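You operate a simulated robot arm through the tools that you are given. There is no shell and no other tool. Be economical: measure what you need, move in short steps, check, and stop when the job is done.

You run a simulated robot arm. Do the job below in one go: nothing can be reset, and whatever is moved stays where it is left.

TASK
Fit the white pad on the mop, wet it and wring it out.
Fine: stand it on the floor by the bucket, no wet trail, cupboard shut.
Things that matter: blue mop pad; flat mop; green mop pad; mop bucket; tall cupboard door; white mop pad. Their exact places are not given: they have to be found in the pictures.

It is judged by the outcome, as a careful person would: the job done as asked, and still so three seconds after it is handed in. It fails if anything else is knocked over, pushed out of place, dropped, spilled or broken.

THE ROBOT
A 7-joint arm with a two-finger parallel gripper on a trunk, on a base that drives. Base frame: it is fixed to the floor where the robot stands at the start and does not move with it; the origin is under the middle of the robot, x ahead of it, y to its left, z up. Units: mm, degrees, N and s.
With the tool pointing down near the work surface it reaches from about 260 to 500 mm from the robot's upright axis, wherever it stands. Its first joint turns from -166.0 to 166.0 degrees. Places, roughly: blue mop pad, green mop pad, white mop pad [-250, -1250, 0]; tall cupboard door [400, 400, 1100]. Payload 3.91 kg.
Tool frame: the origin (TCP) lies between the finger pads and is the grasp point; the fingertips stand 30 mm ahead of it; z points along the fingers, y is the line along which they close. Largest opening 110 mm; finger width 20, thickness 10; the body of the gripper, 48 by 112 mm, starts 55 mm behind the TCP.
Orientation is that of the tool frame in the base frame, as [roll, pitch, yaw] about the fixed x, y, z axes, in that order (R = Rz(yaw) Ry(pitch) Rx(roll)). With the fingers straight down and closing along the base's y, the tool's x points along the base's -x, its y along +y and its z along -z.

THE INTERFACE
- The arm moves only by the tool arm_command. Its argument "commands" is a list that holds one entry, the list of rows, each a list of 7 numbers: the shift along the base's x, y, z in mm, then the turn, a rotation vector about the base's x, y, z in degrees, then the opening, from 0 (shut) to 1 (fully open). In form: [[[dx, dy, dz, ax, ay, az, claw], ...]]. A call has 1 to 20 rows; each row is the pose to reach, as a shift and turn from the pose commanded when the call began. A row lasts 0.2 s, in which the tool goes at most 50 mm and 8.6 degrees; a call with a longer step from one row to the next is refused whole, and so is a gripper value outside its range. Where a pose cannot be reached the arm comes as near as it can. A force on the tool above 90 N (or 10 N above the force at the start of the call, whichever is more), or a blocked arm, ends the call early, and 0.2 s more pass. Each finger travels about 153 mm/s and halts on what it meets, pressing with about 20 N; the grip force reading is that of the motor and also rises with nothing between the fingers. The clock runs only during rows and for 0.2 s after the last one: add rows that repeat a pose to give the fingers time. The reply holds the time, the measured pose of the TCP, the force on the tool along the base axes, the opening and the grip force, in the units named above and with some noise, with the torque about the TCP (base axes, N m) and any sound that the robot's microphone picked up, and new pictures: "pictures" is both (left out), scene, wrist or none.
- Cameras (640 x 400 px; columns grow to the right, rows downward): "scene" is now at [-22.1, 101.4, 1554.9]; the picture's right is [-0.67, -0.74, 0.00], its down [-0.61, 0.56, -0.56] and it looks along [0.41, -0.38, -0.83] (base axes); focal length 214 px, centre (320, 200). "wrist" rides on the gripper at [77, 7, -115] in the tool frame; the picture's right is [-0.09, 1.00, 0.00], its down [-0.80, -0.07, -0.59] and it looks along [-0.59, -0.05, 0.80] (tool axes); focal length 270 px, centre (320, 200).
- slide_trunk(by): slides the trunk up (or, below 0, down) by that many mm; the arm and the scene camera ride with it, the base frame stays. It gives what a move gives, with no picture.
- base_move(legs): drives the robot by 1 to 6 legs, each [ahead, turn to the left] in mm and degrees, along the robot's own axes; the way and the turn of a leg run together, so that a leg with both is an arc; at most 1500 mm and 180 degrees a leg. The arm and the cameras ride along, it lands a little off, and it stops where it bumps. It gives what a move gives, and a new picture of the scene camera.
- head_to(pan, tilt): turns the head with the scene camera to pan (to the left, within 155 degrees either way) and tilt (down, from -29 to 69), counted from straight ahead of the robot. It gives what a move gives, and a new picture of the scene camera.
- measure_at(camera, pixels): there is no depth. For up to 12 entries [column, row, z] of the newest picture of that camera ("zoom" is the newest enlarged one), the place [x, y] in the base frame at which the ray of that pixel passes the height z, good to about 2 mm. No time passes.
- zoom(camera, box): a new picture of the part [left, top, right, bottom] of that camera's present view, enlarged. No time passes.
- close_job(): hands the job in; it is judged then, once.

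Work in short steps. Measure before you move; look again where a grasp or a placing could have gone wrong, and mend it. You have 80 turns and 260 pictures in all, those below and enlarged ones among them. Open the gripper and draw the arm clear of the work before you hand the job in, unless the task says otherwise; then end with one line.

The tools are called after ">>>" as name(argument=value, ...) on one line, values as JSON. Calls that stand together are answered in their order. arm_command: Moves the arm, as the interface text tells. Its arguments: {"type":"object","properties":{"commands":{"type":"array","items":{"type":"array","items":{"type":"array","items":{"type":"number"}}}},"pictures":{"type":"string","enum":["both","scene","wrist","none"]}},"required":["commands"]} The other tools are called the same way: slide_trunk (by) slides the trunk up or down; base_move (legs) drives the base; head_to (pan, tilt) turns the head that bears the scene camera; measure_at (camera, pixels) gives the place at which the rays of pixels pass given heights; zoom (camera, box) takes an enlarged picture of a part of a camera's view; close_job () hands the job in.

At the start:

```text
t: 0.0
eef_pos: [421.1, -352.8, 999.7]
orientation: [180.0, -0.1, -179.9]
contact_force: [0.5, 0.0, -0.6]
wrist_torque: [-0.04, 0.01, -0.03]
width: 109.8
grasp_force: 0.1
trunk travel left (down, up): [-550.0, 60.0]
robot x, y, heading: [-0.2, 1.7, 0.0]
head pan, tilt: [-42.4, 55.9]
```

scene: 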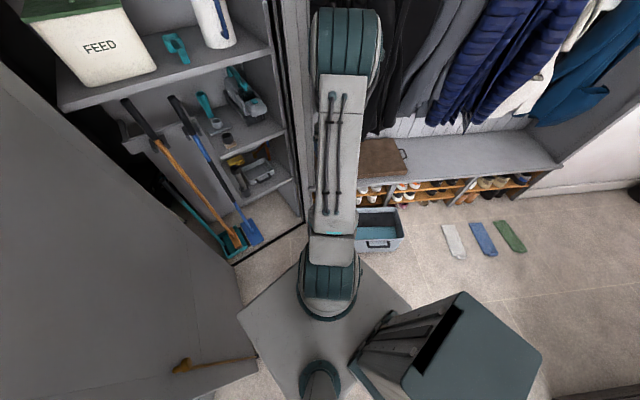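
wrist: 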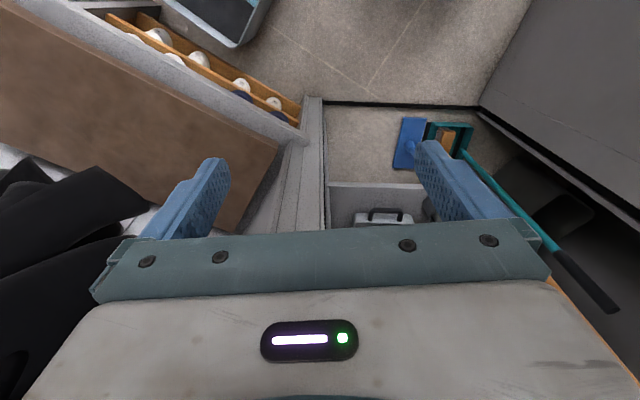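

The scene shows the open cupboard at left with a blue mop at (250,235), a bucket at (380,230), and white, blue and green pads at (453,240), (483,238) and (510,236). I'll enlarge these and measure.

>>> zoom(camera="scene", box=[100, 60, 320, 280])

>>> zoom(camera="scene", box=[340, 180, 560, 300])

>>> measure_at(camera="scene", pixels=[[453, 240, 0], [483, 238, 0], [510, 236, 0], [250, 235, 0], [178, 100, 1000], [365, 248, 0], [400, 245, 0], [403, 215, 200], [234, 262, 0], [305, 222, 0], [185, 366, 1000], [258, 358, 0]])

```text
1.82 times, centred on (210, 170) of scene
```

zoom: 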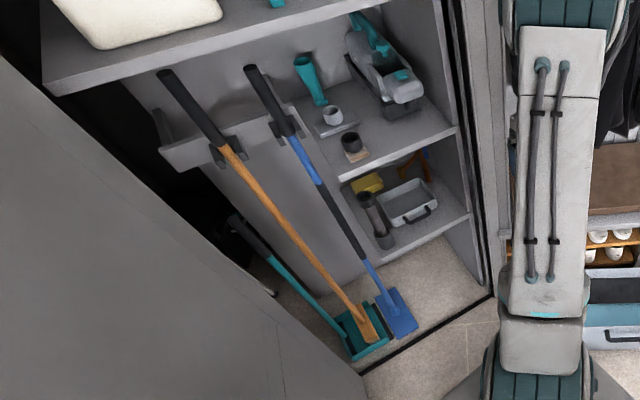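

```text
2.91 times, centred on (450, 240) of scene
```

zoom: 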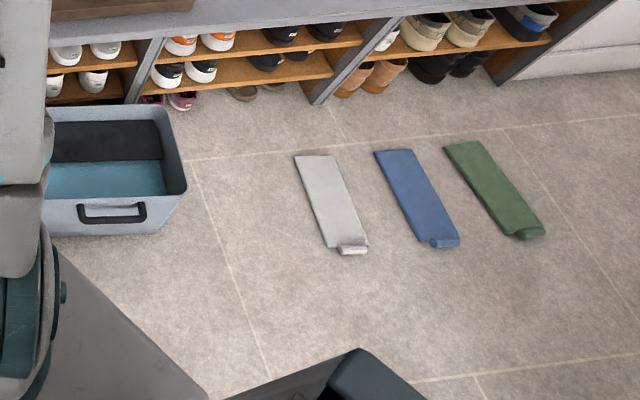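

```text
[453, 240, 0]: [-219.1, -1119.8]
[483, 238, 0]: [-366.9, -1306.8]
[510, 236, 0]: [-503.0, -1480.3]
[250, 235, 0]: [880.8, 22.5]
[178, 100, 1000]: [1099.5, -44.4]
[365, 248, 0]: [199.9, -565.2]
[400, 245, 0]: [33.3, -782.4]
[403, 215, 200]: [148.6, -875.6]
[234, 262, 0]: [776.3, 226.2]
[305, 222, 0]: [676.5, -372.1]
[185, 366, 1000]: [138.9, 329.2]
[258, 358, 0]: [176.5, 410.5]
```

I'll look at the bucket and mop from other head angles.

>>> head_to(pan=-75, tilt=50)

>>> head_to(pan=0, tilt=45)

>>> head_to(pan=40, tilt=45)

```text
t: 1.0
eef_pos: [420.9, -353.8, 999.2]
orientation: [-179.9, 0.0, 179.9]
contact_force: [0.1, -0.4, 0.1]
wrist_torque: [0.0, -0.01, 0.02]
width: 110.2
grasp_force: 0.2
trunk travel left (down, up): [-550.0, 60.0]
robot x, y, heading: [-1.1, -6.1, -0.3]
head pan, tilt: [-75.0, 50.0]
```

scene: 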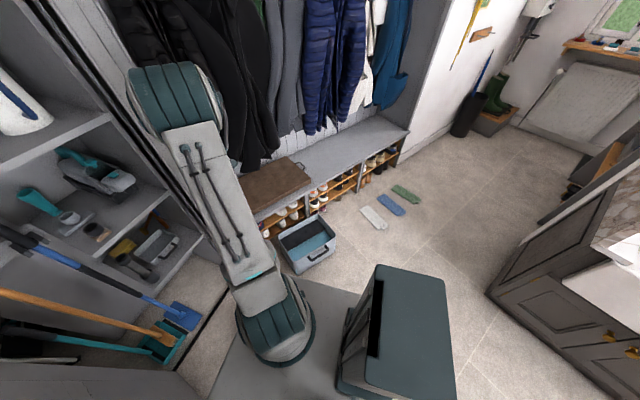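

```text
t: 2.5
eef_pos: [420.6, -352.5, 1000.3]
orientation: [180.0, 0.0, 179.9]
contact_force: [-0.1, 0.6, -0.4]
wrist_torque: [0.01, -0.01, 0.01]
width: 110.1
grasp_force: 0.1
trunk travel left (down, up): [-550.0, 60.0]
robot x, y, heading: [3.6, -5.8, 0.1]
head pan, tilt: [0.0, 45.0]
```

scene: 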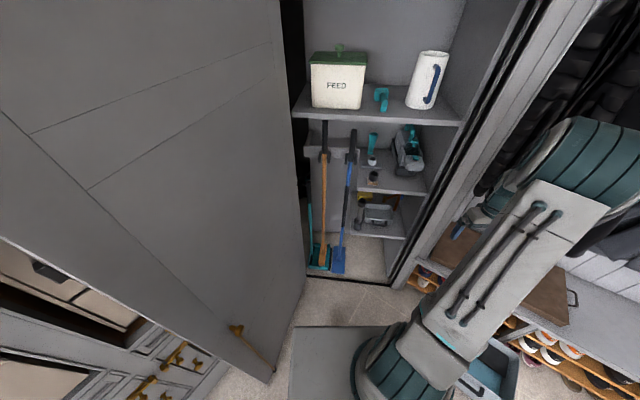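

```text
t: 3.5
eef_pos: [422.5, -354.4, 999.8]
orientation: [179.9, 0.0, -179.9]
contact_force: [-0.2, -0.7, 0.3]
wrist_torque: [-0.02, -0.01, 0.01]
width: 109.9
grasp_force: 0.1
trunk travel left (down, up): [-550.0, 60.0]
robot x, y, heading: [-2.6, -0.6, -0.1]
head pan, tilt: [40.0, 45.0]
```

scene: 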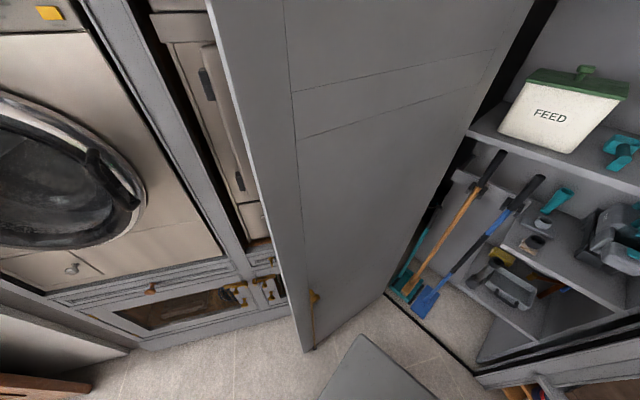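

I'll turn back to the mop and enlarge it.

>>> head_to(pan=0, tilt=40)

>>> zoom(camera="scene", box=[280, 120, 440, 300])

>>> zoom(camera="scene", box=[180, 280, 320, 400])

```text
t: 4.6
eef_pos: [421.7, -352.8, 999.9]
orientation: [179.9, 0.1, 180.0]
contact_force: [0.9, 0.1, 0.2]
wrist_torque: [-0.03, -0.01, -0.02]
width: 109.8
grasp_force: 0.0
trunk travel left (down, up): [-550.0, 60.0]
robot x, y, heading: [2.3, 1.1, 0.0]
head pan, tilt: [0.0, 40.0]
```

scene: 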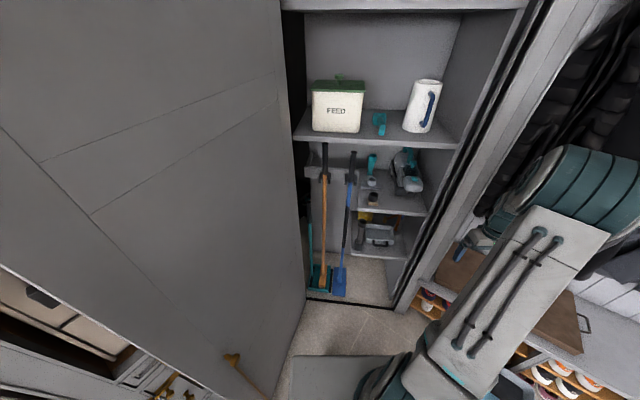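

```text
2.22 times, centred on (360, 210) of scene
```

zoom: 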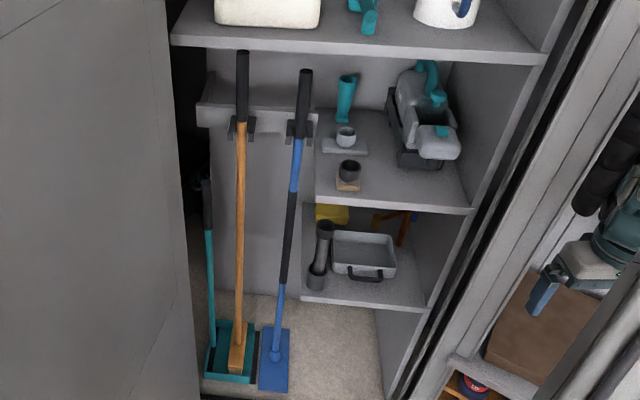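

```text
3.33 times, centred on (250, 340) of scene
```

zoom: 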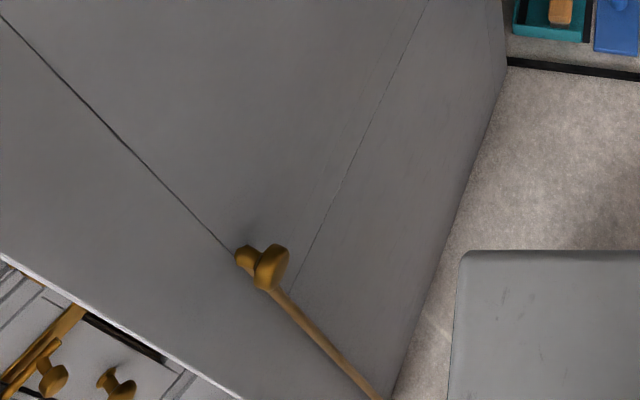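

Measuring the mop handle at several heights, head corners and the door's bottom edge.

>>> measure_at(camera="scene", pixels=[[340.2, 280, 30], [332.5, 295.6, 20], [345.6, 296.5, 20], [333.9, 267.7, 20], [346.5, 267.7, 20], [353, 151, 1000], [353, 151, 1100], [353, 151, 1200], [350, 178, 900], [350, 178, 1000], [306, 298, 0], [392, 308, 0]])

>>> measure_at(camera="scene", pixels=[[236, 360, 1000], [236, 360, 900], [236, 360, 1100], [267, 400, 0], [302, 110, 1250], [460, 140, 1250], [380, 128, 1250], [361, 225, 400], [418, 213, 660], [420, 150, 1000], [322, 180, 800], [304, 300, 0]])

```text
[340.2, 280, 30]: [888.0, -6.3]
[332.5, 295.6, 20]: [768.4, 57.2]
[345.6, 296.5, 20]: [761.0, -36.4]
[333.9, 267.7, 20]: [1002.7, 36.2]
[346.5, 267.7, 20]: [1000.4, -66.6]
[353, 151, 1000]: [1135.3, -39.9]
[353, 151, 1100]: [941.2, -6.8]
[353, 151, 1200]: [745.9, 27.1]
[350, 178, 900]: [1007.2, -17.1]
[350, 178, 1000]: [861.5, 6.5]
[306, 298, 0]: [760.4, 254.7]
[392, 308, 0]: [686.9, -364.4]
```

```text
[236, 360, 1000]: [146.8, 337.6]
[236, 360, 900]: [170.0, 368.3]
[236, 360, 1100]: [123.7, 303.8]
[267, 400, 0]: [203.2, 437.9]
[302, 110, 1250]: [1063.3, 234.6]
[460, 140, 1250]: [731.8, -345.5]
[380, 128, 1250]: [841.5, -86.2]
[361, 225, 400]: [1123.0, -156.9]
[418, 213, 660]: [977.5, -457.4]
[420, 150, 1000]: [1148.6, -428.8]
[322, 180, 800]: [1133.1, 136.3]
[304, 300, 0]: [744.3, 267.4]
```

The mop head is at x 765–1001, y about ±48, joint near (888,-4), and the handle is roughly vertical. I'll swing the arm to the front first and look down at the base footprint.

>>> arm_command(commands=[[[0, 40, 0, 0, 0, 0, 0.6], [0, 80, -20, 0, 0, 0, 0.6], [0, 120, -40, 0, 0, 0, 0.6], [0, 160, -60, 0, 0, 0, 0.6], [0, 200, -80, 0, 0, 0, 0.6], [0, 240, -100, 0, 0, 0, 0.6], [0, 280, -120, 0, 0, 0, 0.6], [0, 320, -140, 0, 0, 0, 0.6], [0, 350, -150, 0, -8, 0, 0.6], [0, 350, -150, 0, -16, 0, 0.6], [0, 350, -150, 0, -24, 0, 0.6], [0, 350, -150, 0, -32, 0, 0.6], [0, 350, -150, 0, -40, 0, 0.6], [0, 350, -150, 0, -48, 0, 0.6], [0, 350, -150, 0, -56, 0, 0.6], [0, 350, -150, 0, -64, 0, 0.6], [0, 350, -150, 0, -72, 0, 0.6], [0, 350, -150, 0, -80, 0, 0.6], [0, 350, -150, 0, -88, 0, 0.6], [0, 350, -150, 0, -90, 0, 0.6]]], pictures="wrist")

>>> head_to(pan=0, tilt=62)

```text
t: 8.8
eef_pos: [436.8, -3.6, 830.3]
orientation: [-180.0, 74.7, 180.0]
contact_force: [0.1, -0.4, 0.6]
wrist_torque: [0.01, 0.02, 0.02]
width: 66.0
grasp_force: 0.1
out of reach, approached as far as the arm can: row 12, 13, 14, 15, 16, 17, 18, 19, 20
trunk travel left (down, up): [-550.0, 60.0]
robot x, y, heading: [1.2, -3.0, -0.0]
head pan, tilt: [0.0, 40.0]
```

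wrist: 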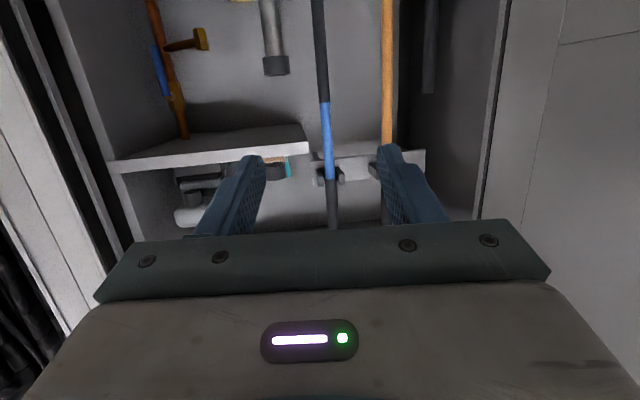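

```text
t: 9.7
eef_pos: [435.7, -2.6, 831.6]
orientation: [179.9, 74.7, -180.0]
contact_force: [-0.1, -0.2, -0.2]
wrist_torque: [-0.03, 0.0, -0.01]
width: 66.0
grasp_force: 0.1
trunk travel left (down, up): [-550.0, 60.0]
robot x, y, heading: [0.6, 1.2, 0.0]
head pan, tilt: [0.0, 62.0]
```

scene: 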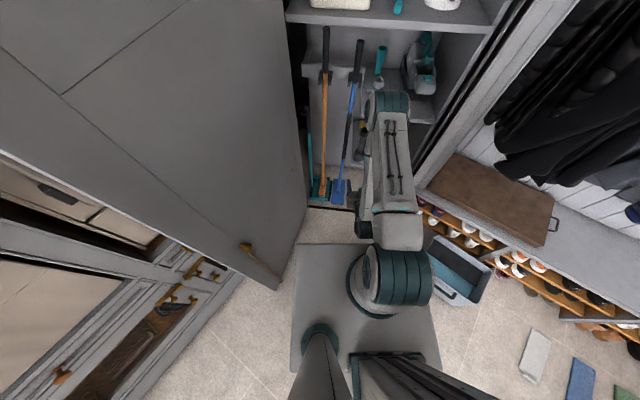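

Triangulating the clip and the black/blue band boundaries from the wrist picture (clip at (330,175); blue/black change at (327,100)).

>>> measure_at(camera="wrist", pixels=[[330, 175, 900], [330, 175, 950], [330, 175, 1000], [327, 101, 800], [327, 101, 850], [387, 145, 900], [387, 145, 950], [322, 20, 770], [322, 20, 720], [322, 20, 650]])

>>> zoom(camera="scene", box=[290, 20, 450, 220])

>>> measure_at(camera="scene", pixels=[[297, 244, 50], [422, 244, 50], [297, 244, 200], [422, 244, 200], [290, 372, 100], [330, 205, 0], [352, 210, 0], [306, 205, 0], [278, 290, 0], [430, 270, 200], [490, 280, 200], [425, 240, 200]])

```text
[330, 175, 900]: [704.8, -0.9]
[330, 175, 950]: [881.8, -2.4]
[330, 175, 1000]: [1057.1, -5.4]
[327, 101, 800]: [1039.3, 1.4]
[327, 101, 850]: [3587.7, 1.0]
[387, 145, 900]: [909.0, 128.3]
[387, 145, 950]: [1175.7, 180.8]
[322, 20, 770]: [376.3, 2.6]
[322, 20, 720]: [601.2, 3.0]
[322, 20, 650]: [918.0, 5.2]
```

```text
2.00 times, centred on (370, 120) of scene
```

zoom: 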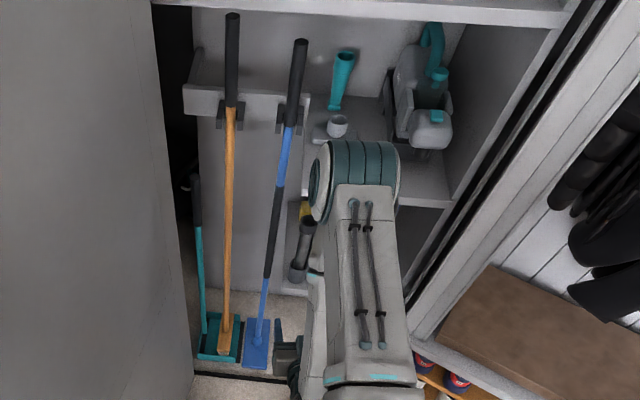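

```text
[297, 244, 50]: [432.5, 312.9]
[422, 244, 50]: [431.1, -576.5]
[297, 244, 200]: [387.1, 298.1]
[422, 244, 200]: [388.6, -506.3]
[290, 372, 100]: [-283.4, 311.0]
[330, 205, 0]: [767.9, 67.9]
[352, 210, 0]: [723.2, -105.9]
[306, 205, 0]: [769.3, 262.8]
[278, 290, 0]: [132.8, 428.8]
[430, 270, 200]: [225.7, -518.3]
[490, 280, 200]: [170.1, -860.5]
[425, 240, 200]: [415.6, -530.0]
```

The clip triangulates to x≈915, z≈960, so the handle is near-vertical. I need the base footprint, so I'll enlarge the base plate.

>>> zoom(camera="scene", box=[240, 200, 520, 400])

>>> head_to(pan=60, tilt=65)

>>> head_to(pan=-60, tilt=65)

```text
2.00 times, centred on (380, 300) of scene
```

zoom: 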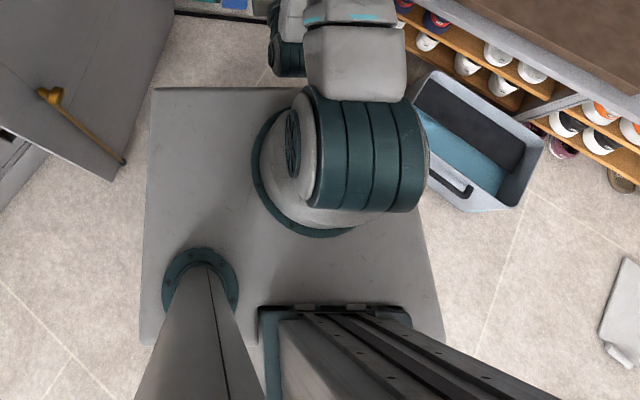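

```text
t: 10.9
eef_pos: [436.6, -2.3, 830.4]
orientation: [180.0, 74.8, -180.0]
contact_force: [0.0, 0.0, -0.9]
wrist_torque: [-0.05, 0.0, 0.01]
width: 65.9
grasp_force: 0.0
trunk travel left (down, up): [-550.0, 60.0]
robot x, y, heading: [2.3, 0.4, 0.2]
head pan, tilt: [60.0, 65.0]
```

scene: 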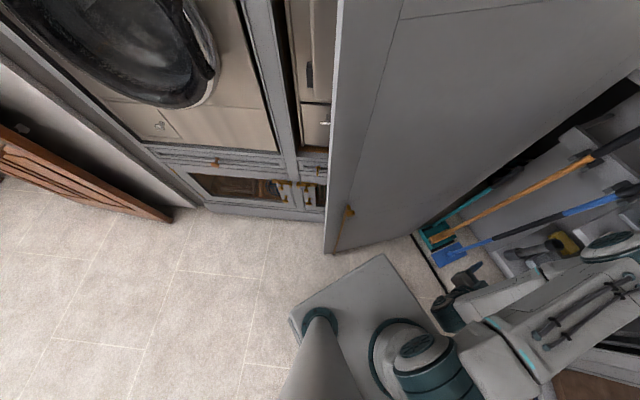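

```text
t: 12.9
eef_pos: [435.6, -3.7, 830.4]
orientation: [180.0, 74.7, 180.0]
contact_force: [0.1, 0.0, 0.3]
wrist_torque: [-0.02, -0.02, -0.02]
width: 66.1
grasp_force: 0.2
trunk travel left (down, up): [-550.0, 60.0]
robot x, y, heading: [-4.9, -0.2, -0.1]
head pan, tilt: [-60.0, 65.0]
```

scene: 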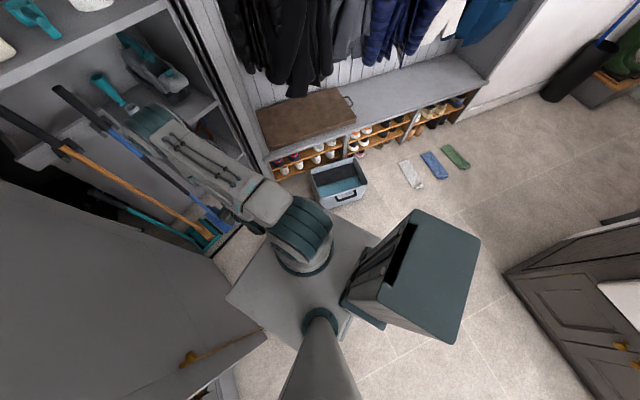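

The plate with the arm is the trunk carriage (about z 675, ±245 mm), not a floor-level base. I'll enlarge the bucket and pads to get their geometry.

>>> zoom(camera="scene", box=[300, 130, 480, 220])

>>> zoom(camera="scene", box=[300, 145, 380, 215])

>>> measure_at(camera="scene", pixels=[[400, 162, 0], [408, 160, 0], [422, 187, 0], [413, 189, 0], [421, 154, 0], [431, 152, 0], [447, 178, 0], [438, 180, 0]])

```text
3.56 times, centred on (390, 175) of scene
```

zoom: 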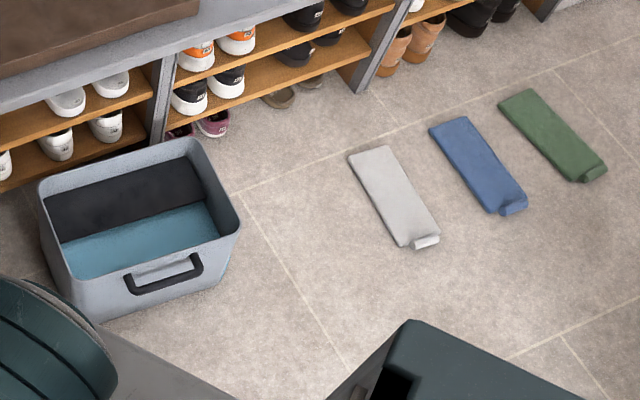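

```text
5.71 times, centred on (340, 180) of scene
```

zoom: 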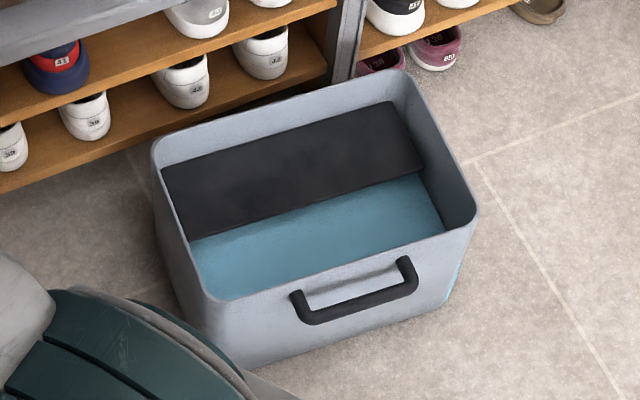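

```text
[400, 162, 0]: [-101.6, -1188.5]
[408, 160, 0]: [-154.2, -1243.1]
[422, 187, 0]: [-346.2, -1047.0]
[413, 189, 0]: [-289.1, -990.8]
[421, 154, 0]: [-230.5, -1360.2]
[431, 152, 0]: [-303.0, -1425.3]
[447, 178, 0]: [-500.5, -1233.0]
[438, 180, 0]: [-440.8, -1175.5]
```

Measuring the bucket rim and floor corners.

>>> measure_at(camera="scene", pixels=[[361, 198.4, 0], [321.6, 209.8, 0], [311, 171, 250], [354, 158, 250], [363.6, 182.6, 250], [320, 197.5, 250], [311, 171, 200], [354, 158, 200], [363.6, 182.6, 200], [320, 197.5, 200]])

>>> measure_at(camera="scene", pixels=[[312.6, 174.2, 200], [351, 164.4, 200], [357.8, 175.4, 200], [317.6, 187, 200], [312.6, 174.2, 100], [351, 164.4, 100], [357.8, 175.4, 100], [317.6, 187, 100], [355, 182, 100], [321, 193, 100]])

```text
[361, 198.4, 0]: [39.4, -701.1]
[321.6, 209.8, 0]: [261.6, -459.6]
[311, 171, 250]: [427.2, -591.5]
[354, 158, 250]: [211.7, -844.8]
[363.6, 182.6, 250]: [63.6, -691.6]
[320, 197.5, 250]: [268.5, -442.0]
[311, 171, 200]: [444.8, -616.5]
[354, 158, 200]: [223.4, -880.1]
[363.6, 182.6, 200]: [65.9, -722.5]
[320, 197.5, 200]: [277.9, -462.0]
```

```text
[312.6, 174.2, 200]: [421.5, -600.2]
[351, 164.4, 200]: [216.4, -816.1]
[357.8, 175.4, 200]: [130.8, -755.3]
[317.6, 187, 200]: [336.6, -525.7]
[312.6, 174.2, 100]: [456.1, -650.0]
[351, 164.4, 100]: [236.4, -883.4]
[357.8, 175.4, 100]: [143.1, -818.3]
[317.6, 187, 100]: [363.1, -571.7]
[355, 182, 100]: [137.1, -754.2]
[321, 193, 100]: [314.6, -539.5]
```

Bucket: long axis along about 49°/229°, centre about (245,-665), with the black wringer on its far half and water near. I'll lower the trunk and test a horizontal tool farther forward.

>>> slide_trunk(by=-130)

>>> arm_command(commands=[[[30, 0, 0, 0, 0, 0, 0.6], [60, 0, 0, 0, 0, 0, 0.6], [90, 0, 0, 0, -5, 0, 0.6], [120, 0, 0, 0, -10, 0, 0.6], [120, 0, 0, 0, -15, 0, 0.6], [120, 0, 0, 0, -15, 0, 0.6]]], pictures="both")

>>> measure_at(camera="scene", pixels=[[505, 275, 0], [610, 400, 0], [262, 175, 0], [460, 100, 0], [540, 100, 0]])

```text
t: 14.5
eef_pos: [434.9, -3.5, 700.2]
orientation: [-179.9, 74.7, -180.0]
contact_force: [0.7, -0.4, -0.2]
wrist_torque: [0.0, 0.03, -0.01]
width: 66.0
grasp_force: 0.1
trunk travel left (down, up): [-420.0, 190.0]
robot x, y, heading: [-3.4, 1.2, 0.0]
head pan, tilt: [-60.0, 65.0]
```

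```text
t: 15.9
eef_pos: [555.7, -3.7, 700.5]
orientation: [179.3, 89.8, 179.3]
contact_force: [0.7, -0.2, -0.1]
wrist_torque: [-0.04, 0.02, 0.0]
width: 65.9
grasp_force: 0.0
trunk travel left (down, up): [-420.0, 190.0]
robot x, y, heading: [-2.9, -2.5, -0.2]
head pan, tilt: [-60.0, 65.0]
```

scene: 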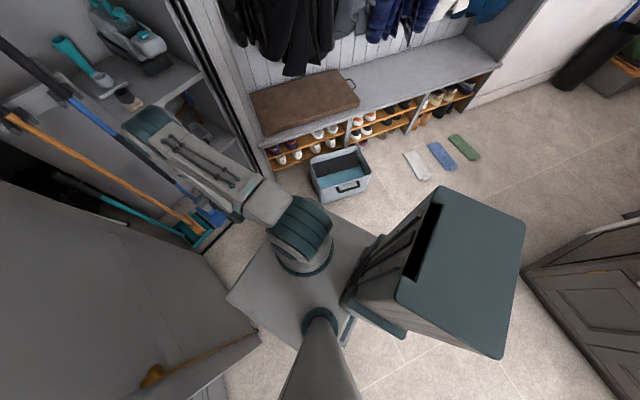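
wrist: 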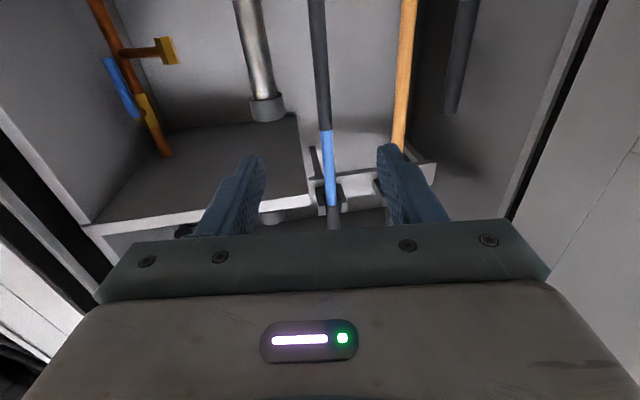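

```text
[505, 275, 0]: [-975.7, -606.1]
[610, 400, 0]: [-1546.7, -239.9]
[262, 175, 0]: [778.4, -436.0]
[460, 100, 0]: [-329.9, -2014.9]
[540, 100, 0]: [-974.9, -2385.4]
```

The tool is now horizontal at (556,-4,700) with the handle at column ~325. I'll drive ahead 250 mm and recheck.

>>> base_move(legs=[[250, 0]])

>>> zoom(camera="wrist", box=[160, 0, 480, 260])

>>> head_to(pan=-10, tilt=62)

```text
t: 17.8
eef_pos: [804.7, -0.8, 699.7]
orientation: [179.1, 89.7, 179.3]
contact_force: [-0.4, 0.2, 0.3]
wrist_torque: [0.02, 0.0, 0.03]
width: 66.2
grasp_force: 0.1
trunk travel left (down, up): [-420.0, 190.0]
robot x, y, heading: [249.6, 0.1, 0.3]
head pan, tilt: [-60.0, 65.0]
```

scene: 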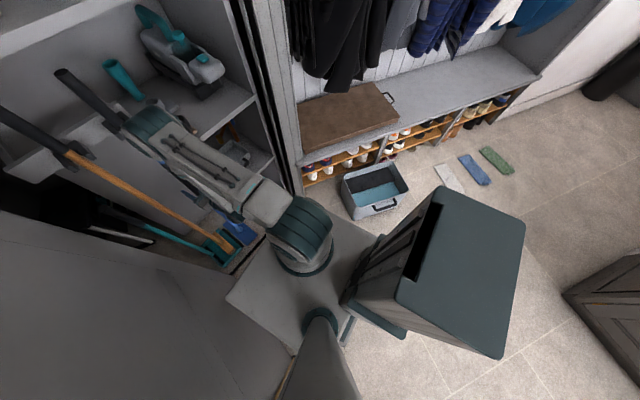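

```text
1.54 times, centred on (320, 130) of wrist
```

zoom: 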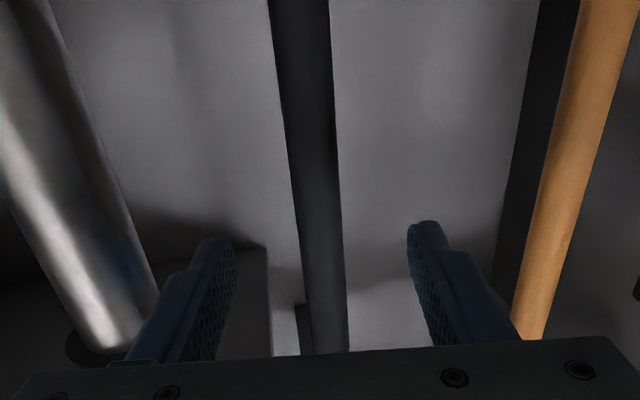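

```text
t: 18.9
eef_pos: [804.6, -0.4, 699.8]
orientation: [178.7, 89.8, 178.8]
contact_force: [0.8, 0.5, -0.1]
wrist_torque: [0.0, 0.0, 0.01]
width: 66.3
grasp_force: 0.0
trunk travel left (down, up): [-420.0, 190.0]
robot x, y, heading: [246.3, 2.1, 0.3]
head pan, tilt: [-10.0, 62.0]
```

scene: 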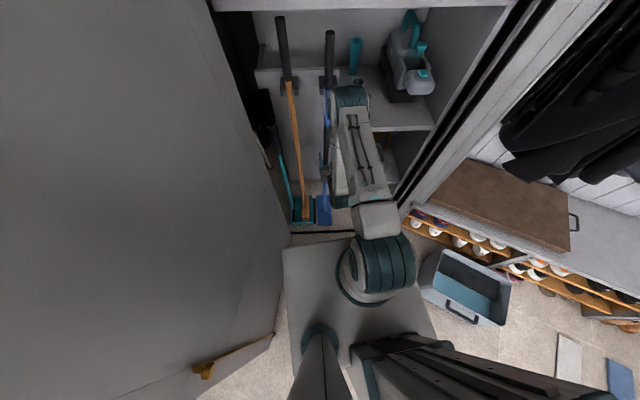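

The handle is centred between the fingers. I'll advance the arm 92 mm in small steps, then close.

>>> arm_command(commands=[[[20, 0, 0, 0, 0, 0, 0.6], [40, 0, 0, 0, 0, 0, 0.6], [60, 0, 0, 0, 0, 0, 0.6], [75, 0, 0, 0, 0, 0, 0.6], [92, 0, 0, 0, 0, 0, 0.6], [92, 0, 0, 0, 0, 0, 0.6]]], pictures="wrist")

```text
t: 20.3
eef_pos: [896.8, -1.8, 701.0]
orientation: [178.4, 89.7, 178.7]
contact_force: [0.1, 0.3, -1.3]
wrist_torque: [0.04, -0.05, -0.02]
width: 65.9
grasp_force: 0.1
trunk travel left (down, up): [-420.0, 190.0]
robot x, y, heading: [250.0, 3.9, 0.4]
head pan, tilt: [-10.0, 62.0]
```

wrist: 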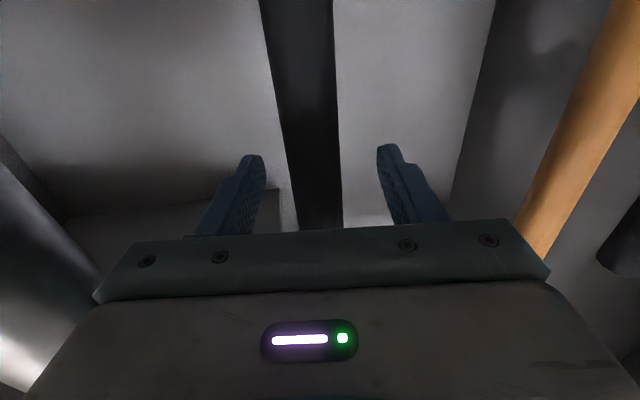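

The handle (about Ø25) sits about 9 mm ahead of the TCP and is centred. I'll advance slightly and close.

>>> arm_command(commands=[[[7, 0, 0, 0, 0, 0, 0.6], [7, 0, 0, 0, 0, 0, 0.3], [7, 0, 0, 0, 0, 0, 0.1], [7, 0, 0, 0, 0, 0, 0.0], [7, 0, 0, 0, 0, 0, 0.0], [7, 0, 0, 0, 0, 0, 0.0]]], pictures="both")

```text
t: 21.7
eef_pos: [903.9, -1.4, 701.1]
orientation: [179.7, 89.7, 179.9]
contact_force: [1.5, -0.6, -0.3]
wrist_torque: [0.0, 0.0, -0.01]
width: 21.9
grasp_force: 20.0
trunk travel left (down, up): [-420.0, 190.0]
robot x, y, heading: [248.1, -2.4, 0.1]
head pan, tilt: [-10.0, 62.0]
```

scene: 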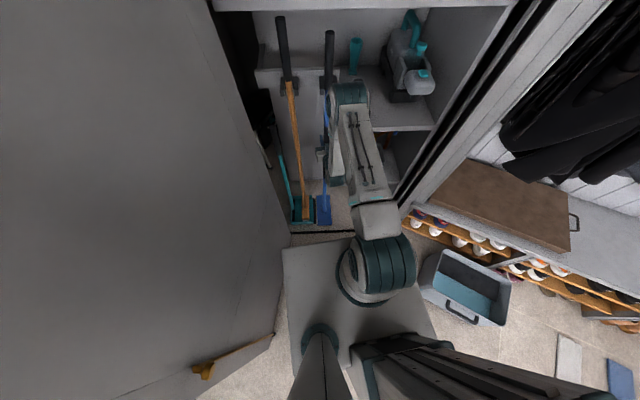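
wrist: 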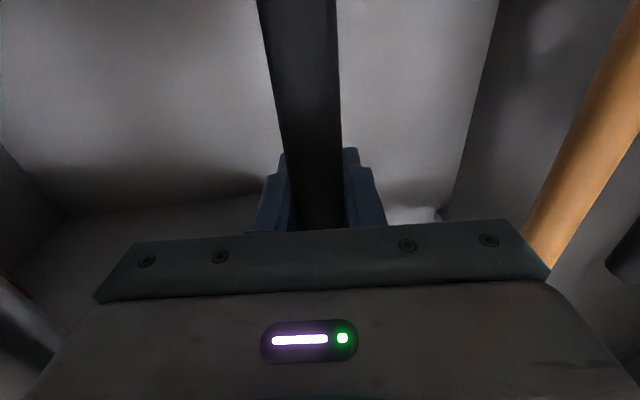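

Gripped at 22 mm with 20 N. I'll lift 15 mm and pull gently out of the clip.

>>> arm_command(commands=[[[0, 0, 8, 0, 0, 0, 0], [0, 0, 15, 0, 0, 0, 0], [-10, 0, 15, 0, 0, 0, 0], [-20, 0, 15, 0, 0, 0, 0], [-35, 0, 15, 0, 0, 0, 0], [-50, 0, 15, 0, 0, 0, 0], [-70, 0, 15, 0, 0, 0, 0], [-70, 0, 15, 0, 0, 0, 0]]], pictures="both")

```text
t: 23.5
eef_pos: [835.5, -1.1, 715.0]
orientation: [-179.6, 89.7, -179.5]
contact_force: [0.0, -0.6, -4.6]
wrist_torque: [0.02, -0.1, -0.03]
width: 21.5
grasp_force: 20.4
trunk travel left (down, up): [-420.0, 190.0]
robot x, y, heading: [253.8, -0.4, 0.1]
head pan, tilt: [-10.0, 62.0]
```

scene: 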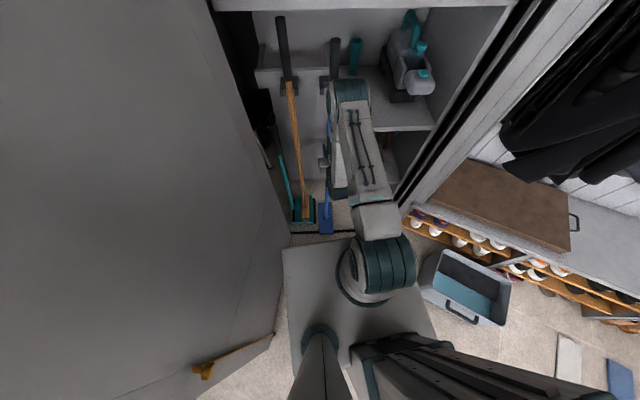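
wrist: 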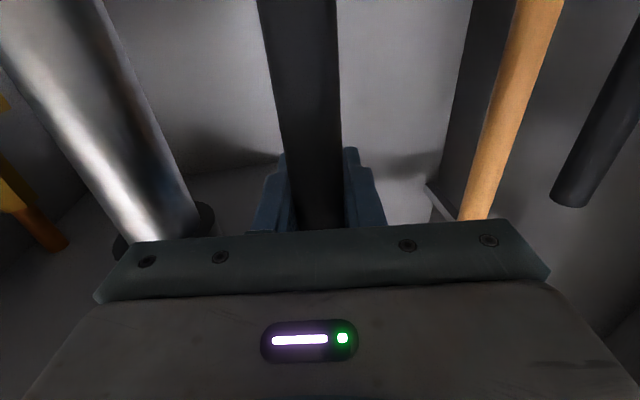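

The mop is free and held. I'll raise it 100 mm and back out of the cupboard.

>>> slide_trunk(by=100)

>>> base_move(legs=[[-700, 0]])

>>> head_to(pan=0, tilt=50)

>>> zoom(camera="scene", box=[260, 80, 480, 260])

```text
t: 24.9
eef_pos: [835.8, -0.7, 814.5]
orientation: [-179.4, 89.7, -179.2]
contact_force: [1.1, 0.8, -21.7]
wrist_torque: [-0.16, 0.06, 0.0]
width: 21.5
grasp_force: 20.5
trunk travel left (down, up): [-520.0, 90.0]
robot x, y, heading: [250.4, 3.5, 0.2]
head pan, tilt: [-10.0, 62.0]
```

```text
t: 28.7
eef_pos: [132.2, -4.7, 815.0]
orientation: [179.8, 89.6, 179.5]
contact_force: [0.4, 0.5, -5.2]
wrist_torque: [0.0, -0.24, 0.01]
width: 21.5
grasp_force: 19.9
trunk travel left (down, up): [-520.0, 90.0]
robot x, y, heading: [-454.2, -1.0, 0.2]
head pan, tilt: [-10.0, 62.0]
```

scene: 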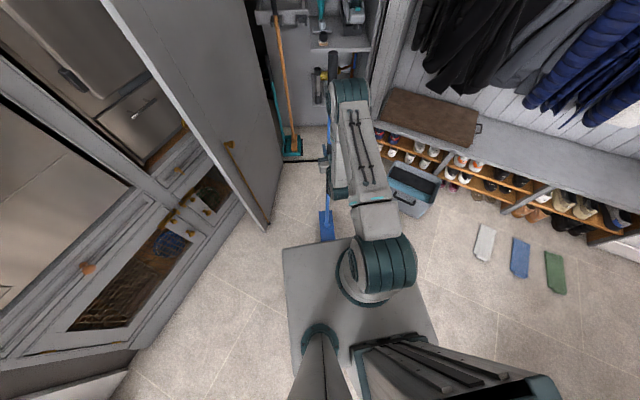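

```text
t: 29.5
eef_pos: [131.1, -4.9, 815.0]
orientation: [-179.5, 89.7, -179.6]
contact_force: [-0.2, 0.0, -5.4]
wrist_torque: [-0.01, -0.24, -0.01]
width: 21.6
grasp_force: 19.8
trunk travel left (down, up): [-520.0, 90.0]
robot x, y, heading: [-453.1, 1.4, -0.2]
head pan, tilt: [0.0, 50.0]
```

scene: 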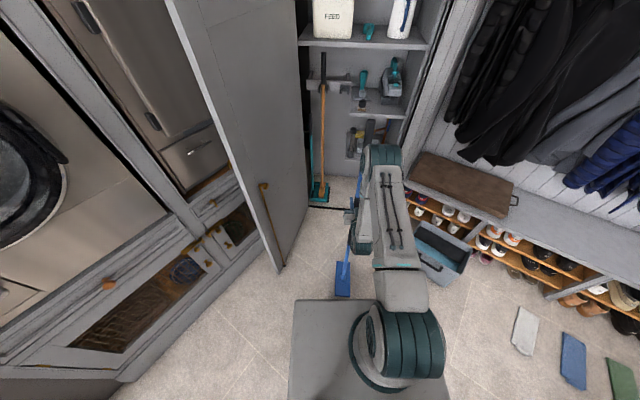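

```text
2.22 times, centred on (370, 170) of scene
```

zoom: 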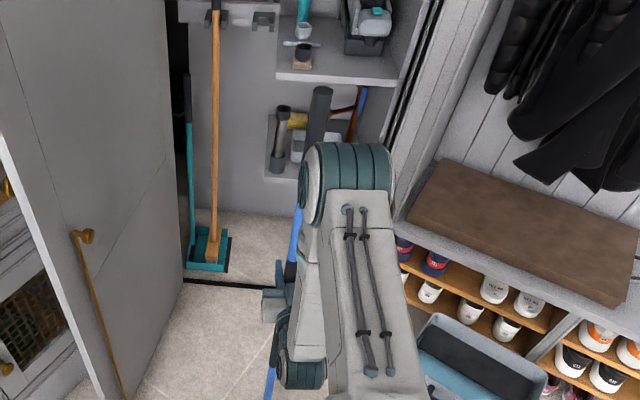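

Clear of the cupboard, mop in hand. I'll turn toward the pads and drive closer, with the mop head well above the floor.

>>> base_move(legs=[[0, -90], [560, 0], [0, 25]])

>>> head_to(pan=0, tilt=58)

>>> zoom(camera="scene", box=[260, 60, 460, 260])

```text
t: 37.7
eef_pos: [-214.3, -1091.2, 816.6]
orientation: [179.5, 89.7, 114.3]
contact_force: [0.2, 1.0, -5.5]
wrist_torque: [-0.24, -0.07, -0.02]
width: 21.7
grasp_force: 20.0
trunk travel left (down, up): [-520.0, 90.0]
robot x, y, heading: [-454.4, -558.8, -65.5]
head pan, tilt: [0.0, 50.0]
```

scene: 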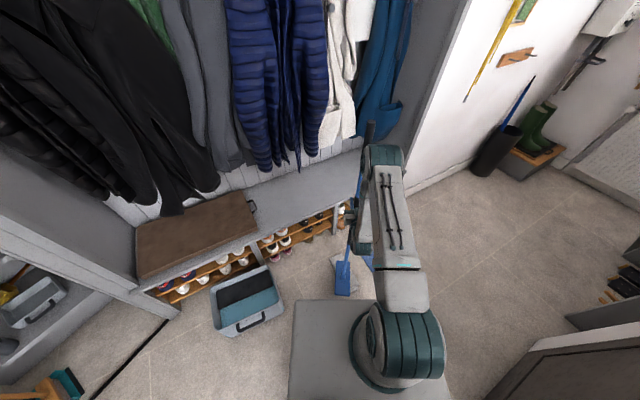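

```text
t: 38.4
eef_pos: [-213.5, -1090.9, 815.5]
orientation: [177.9, 89.6, 112.6]
contact_force: [0.2, -0.8, -4.8]
wrist_torque: [-0.18, -0.1, -0.04]
width: 21.6
grasp_force: 19.8
trunk travel left (down, up): [-520.0, 90.0]
robot x, y, heading: [-449.5, -558.9, -65.5]
head pan, tilt: [0.0, 58.0]
```

scene: 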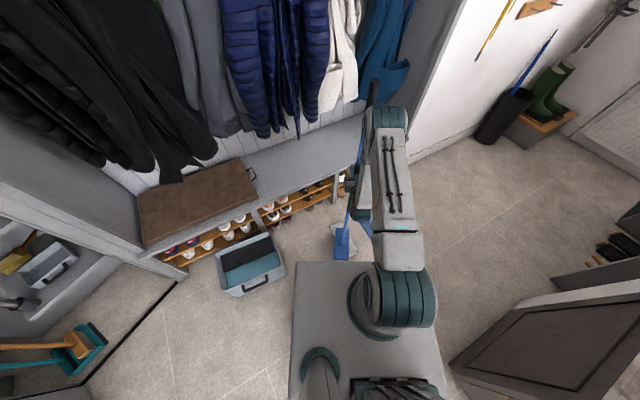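

```text
2.00 times, centred on (360, 160) of scene
```

zoom: 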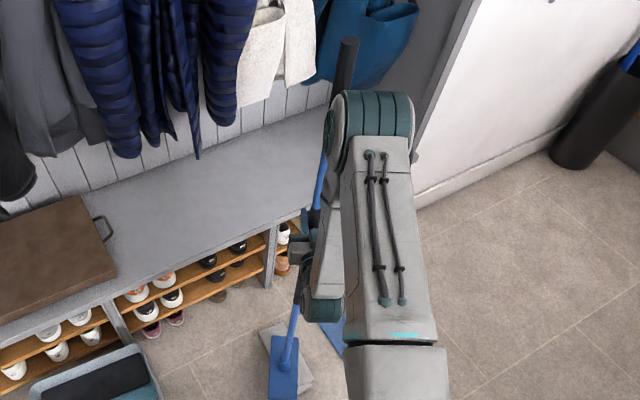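

The mop head hovers above the white pad. I'll turn the tool by +19° so the head is parallel to the pad (long axis about -46°) and look again.

>>> arm_command(commands=[[[0, 0, 0, 0, 0, 6.5, 0], [0, 0, 0, 0, 0, 13, 0], [0, 0, 0, 0, 0, 19.5, 0], [0, 0, 0, 0, 0, 19.5, 0]]], pictures="scene")

>>> zoom(camera="scene", box=[300, 190, 420, 290])

```text
t: 39.4
eef_pos: [-213.7, -1091.6, 814.8]
orientation: [175.2, 89.5, 129.5]
contact_force: [0.5, 1.1, -4.6]
wrist_torque: [-0.12, -0.15, 0.02]
width: 21.9
grasp_force: 20.1
trunk travel left (down, up): [-520.0, 90.0]
robot x, y, heading: [-455.2, -557.3, -65.2]
head pan, tilt: [0.0, 58.0]
```

scene: 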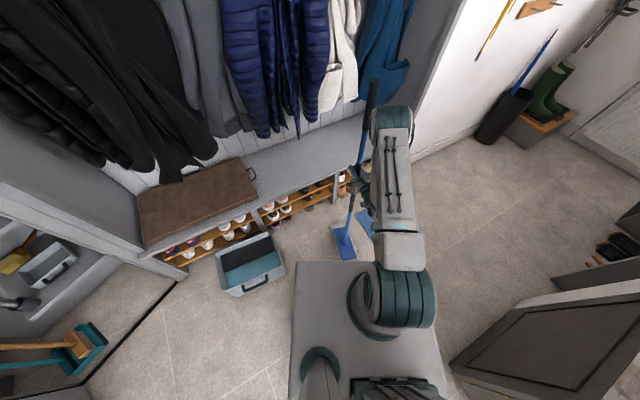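

```text
4.00 times, centred on (360, 240) of scene
```

zoom: 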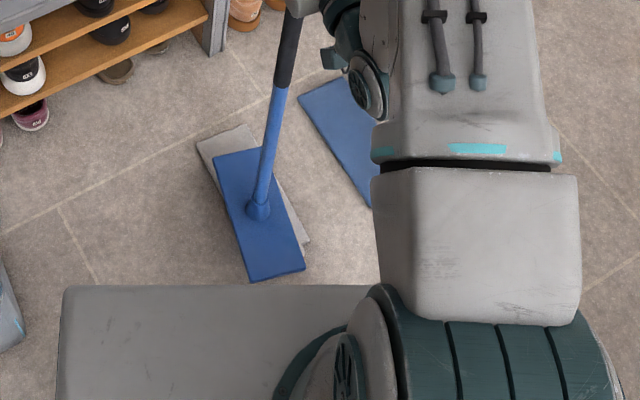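

Measuring head corners (z≈125 assumed) and the visible pad corners on the floor.

>>> measure_at(camera="zoom", pixels=[[213, 157, 125], [258, 147, 125], [305, 265, 125], [250, 281, 125], [258, 215, 130], [197, 141, 12], [243, 124, 12], [308, 240, 12], [261, 135, 500], [270, 150, 400]])

```text
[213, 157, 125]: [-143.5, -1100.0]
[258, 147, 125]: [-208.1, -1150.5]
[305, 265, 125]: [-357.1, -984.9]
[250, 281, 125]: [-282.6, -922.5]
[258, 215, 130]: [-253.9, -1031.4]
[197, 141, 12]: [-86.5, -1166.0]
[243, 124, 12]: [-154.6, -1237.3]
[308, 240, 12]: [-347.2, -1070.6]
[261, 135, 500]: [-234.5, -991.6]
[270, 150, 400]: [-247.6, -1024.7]
```

The head centre projects ~60 mm toward the robot from the TCP, so the mop leans about 5°, and its yaw is ~6° short. I'll correct both and shift the mop sideways to see the whole pad.

>>> arm_command(commands=[[[36, 35, 0, -1.3, -1.1, 2, 0], [72, 70, 0, -2.6, -2.1, 4, 0], [108, 104, 0, -3.9, -3.2, 6, 0], [108, 104, 0, -3.9, -3.2, 6, 0]]], pictures="scene")

>>> zoom(camera="scene", box=[290, 200, 390, 270])

```text
refused: row 1 steps farther than a row can; nothing moved
```

```text
5.71 times, centred on (340, 235) of scene
```

zoom: 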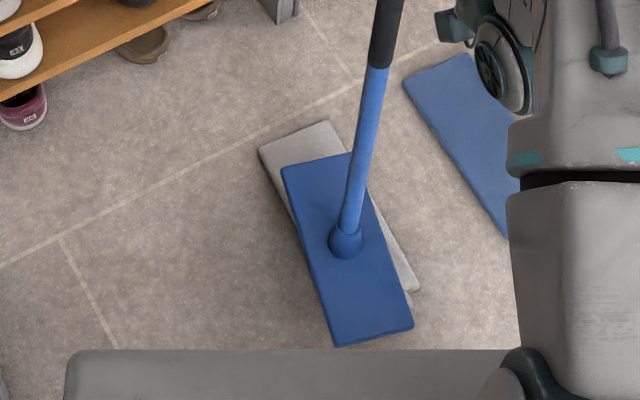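

Splitting the step into smaller ones.

>>> arm_command(commands=[[[22, 21, 0, -0.8, -0.7, 1.2, 0], [44, 42, 0, -1.6, -1.3, 2.4, 0], [66, 63, 0, -2.4, -2, 3.6, 0], [88, 84, 0, -3.2, -2.6, 4.8, 0], [108, 104, 0, -3.9, -3.2, 6, 0], [108, 104, 0, -3.9, -3.2, 6, 0]]], pictures="scene")

>>> zoom(camera="scene", box=[290, 200, 390, 270])

```text
t: 40.8
eef_pos: [-106.9, -986.8, 815.0]
orientation: [-8.5, 85.2, -48.4]
contact_force: [0.2, -0.1, -4.0]
wrist_torque: [0.02, 0.0, 0.0]
width: 21.5
grasp_force: 20.5
trunk travel left (down, up): [-520.0, 90.0]
robot x, y, heading: [-455.5, -560.8, -65.2]
head pan, tilt: [0.0, 58.0]
```

scene: 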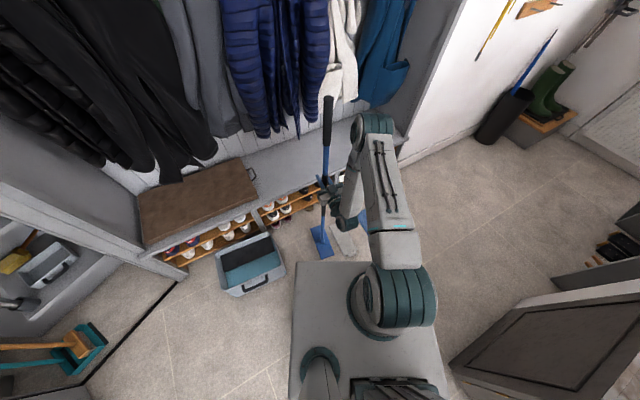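

```text
5.71 times, centred on (340, 235) of scene
```

zoom: 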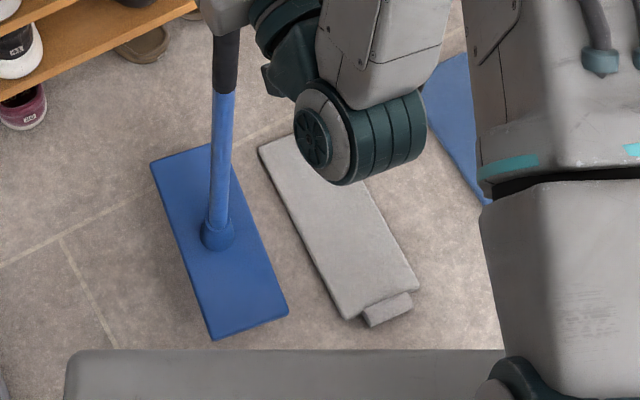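

Now the whole pad with its raised tab at the near end is visible. Measuring head and pad corners.

>>> measure_at(camera="zoom", pixels=[[150, 164, 125], [210, 146, 125], [288, 308, 125], [213, 341, 125], [218, 242, 130], [257, 148, 12], [421, 287, 12], [349, 321, 12], [412, 305, 15], [370, 327, 15], [213, 341, 105], [150, 164, 105]])

```text
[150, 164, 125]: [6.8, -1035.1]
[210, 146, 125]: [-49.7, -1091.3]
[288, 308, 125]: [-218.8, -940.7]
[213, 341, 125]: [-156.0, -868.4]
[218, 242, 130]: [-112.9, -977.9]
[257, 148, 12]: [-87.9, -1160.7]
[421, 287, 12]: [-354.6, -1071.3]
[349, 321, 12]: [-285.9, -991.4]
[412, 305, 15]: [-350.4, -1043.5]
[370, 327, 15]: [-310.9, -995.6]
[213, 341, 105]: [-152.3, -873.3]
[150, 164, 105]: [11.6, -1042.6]
```

Head centre (-104,-984) at 136°; pad centre (-221,-1116) at 139.4°. I'll shift by (-117,-132), yaw +3°, then lower.

>>> arm_command(commands=[[[-20, -22, 0, 0, 0, 1, 0], [-40, -44, 0, 0, 0, 2, 0], [-60, -66, 0, 0, 0, 3, 0], [-80, -88, 0, 0, 0, 3, 0], [-100, -110, 0, 0, 0, 3, 0], [-117, -132, 0, 0, 0, 3, 0], [-117, -132, 0, 0, 0, 3, 0]]], pictures="none")

>>> slide_trunk(by=-70)

>>> zoom(camera="scene", box=[290, 200, 390, 270])

```text
t: 42.4
eef_pos: [-222.3, -1119.7, 814.2]
orientation: [-7.4, 85.3, -44.2]
contact_force: [-0.3, 0.0, -5.6]
wrist_torque: [0.04, -0.02, 0.01]
width: 21.6
grasp_force: 19.9
trunk travel left (down, up): [-520.0, 90.0]
robot x, y, heading: [-455.5, -556.1, -65.4]
head pan, tilt: [0.0, 58.0]
```

```text
t: 43.5
eef_pos: [-223.4, -1121.2, 747.3]
orientation: [-8.8, 84.8, -45.6]
contact_force: [2.7, -4.1, 29.3]
wrist_torque: [0.51, 0.01, -0.01]
width: 22.0
grasp_force: 19.5
trunk travel left (down, up): [-450.0, 160.0]
robot x, y, heading: [-458.3, -555.6, -65.2]
head pan, tilt: [0.0, 58.0]
```

```text
5.71 times, centred on (340, 235) of scene
```

zoom: 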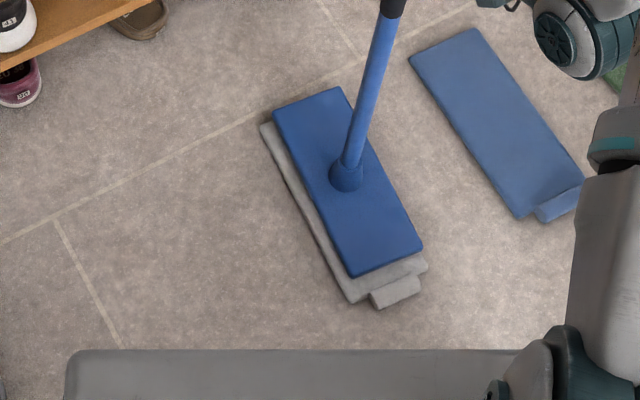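

Contact already (29 N up), but the head looks off-centre toward the far right. Measuring head top and pad corners.

>>> measure_at(camera="zoom", pixels=[[272, 108, 30], [340, 87, 30], [423, 245, 30], [352, 275, 30], [345, 185, 35], [260, 127, 12], [427, 268, 12], [350, 300, 12], [418, 290, 15], [377, 307, 15]])

```text
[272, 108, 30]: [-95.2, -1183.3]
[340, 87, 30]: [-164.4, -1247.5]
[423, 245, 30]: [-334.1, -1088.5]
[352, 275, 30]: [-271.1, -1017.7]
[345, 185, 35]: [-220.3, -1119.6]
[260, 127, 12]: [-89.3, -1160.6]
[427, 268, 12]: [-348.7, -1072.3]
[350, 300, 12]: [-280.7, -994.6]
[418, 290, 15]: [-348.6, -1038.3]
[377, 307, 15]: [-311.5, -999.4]
```

The head is within about 10 mm of centre. I'll lift 30 mm to see whether the pad has already attached.

>>> slide_trunk(by=40)

>>> zoom(camera="scene", box=[290, 200, 390, 270])

```text
t: 44.3
eef_pos: [-220.8, -1119.6, 782.9]
orientation: [-7.5, 85.4, -44.3]
contact_force: [-0.6, 0.4, -5.3]
wrist_torque: [0.02, 0.0, 0.01]
width: 21.5
grasp_force: 20.2
trunk travel left (down, up): [-490.0, 120.0]
robot x, y, heading: [-456.3, -559.3, -65.0]
head pan, tilt: [0.0, 58.0]
```

```text
5.71 times, centred on (340, 235) of scene
```

zoom: 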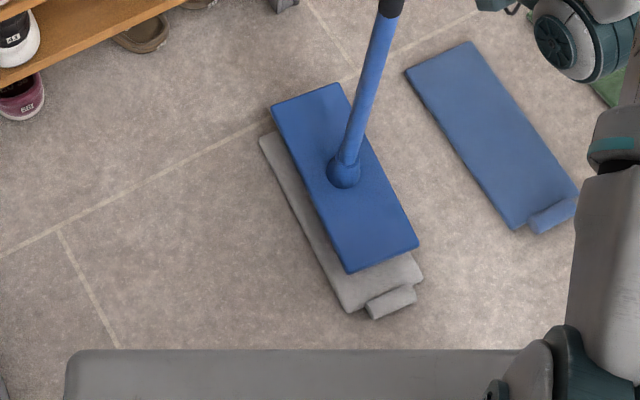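

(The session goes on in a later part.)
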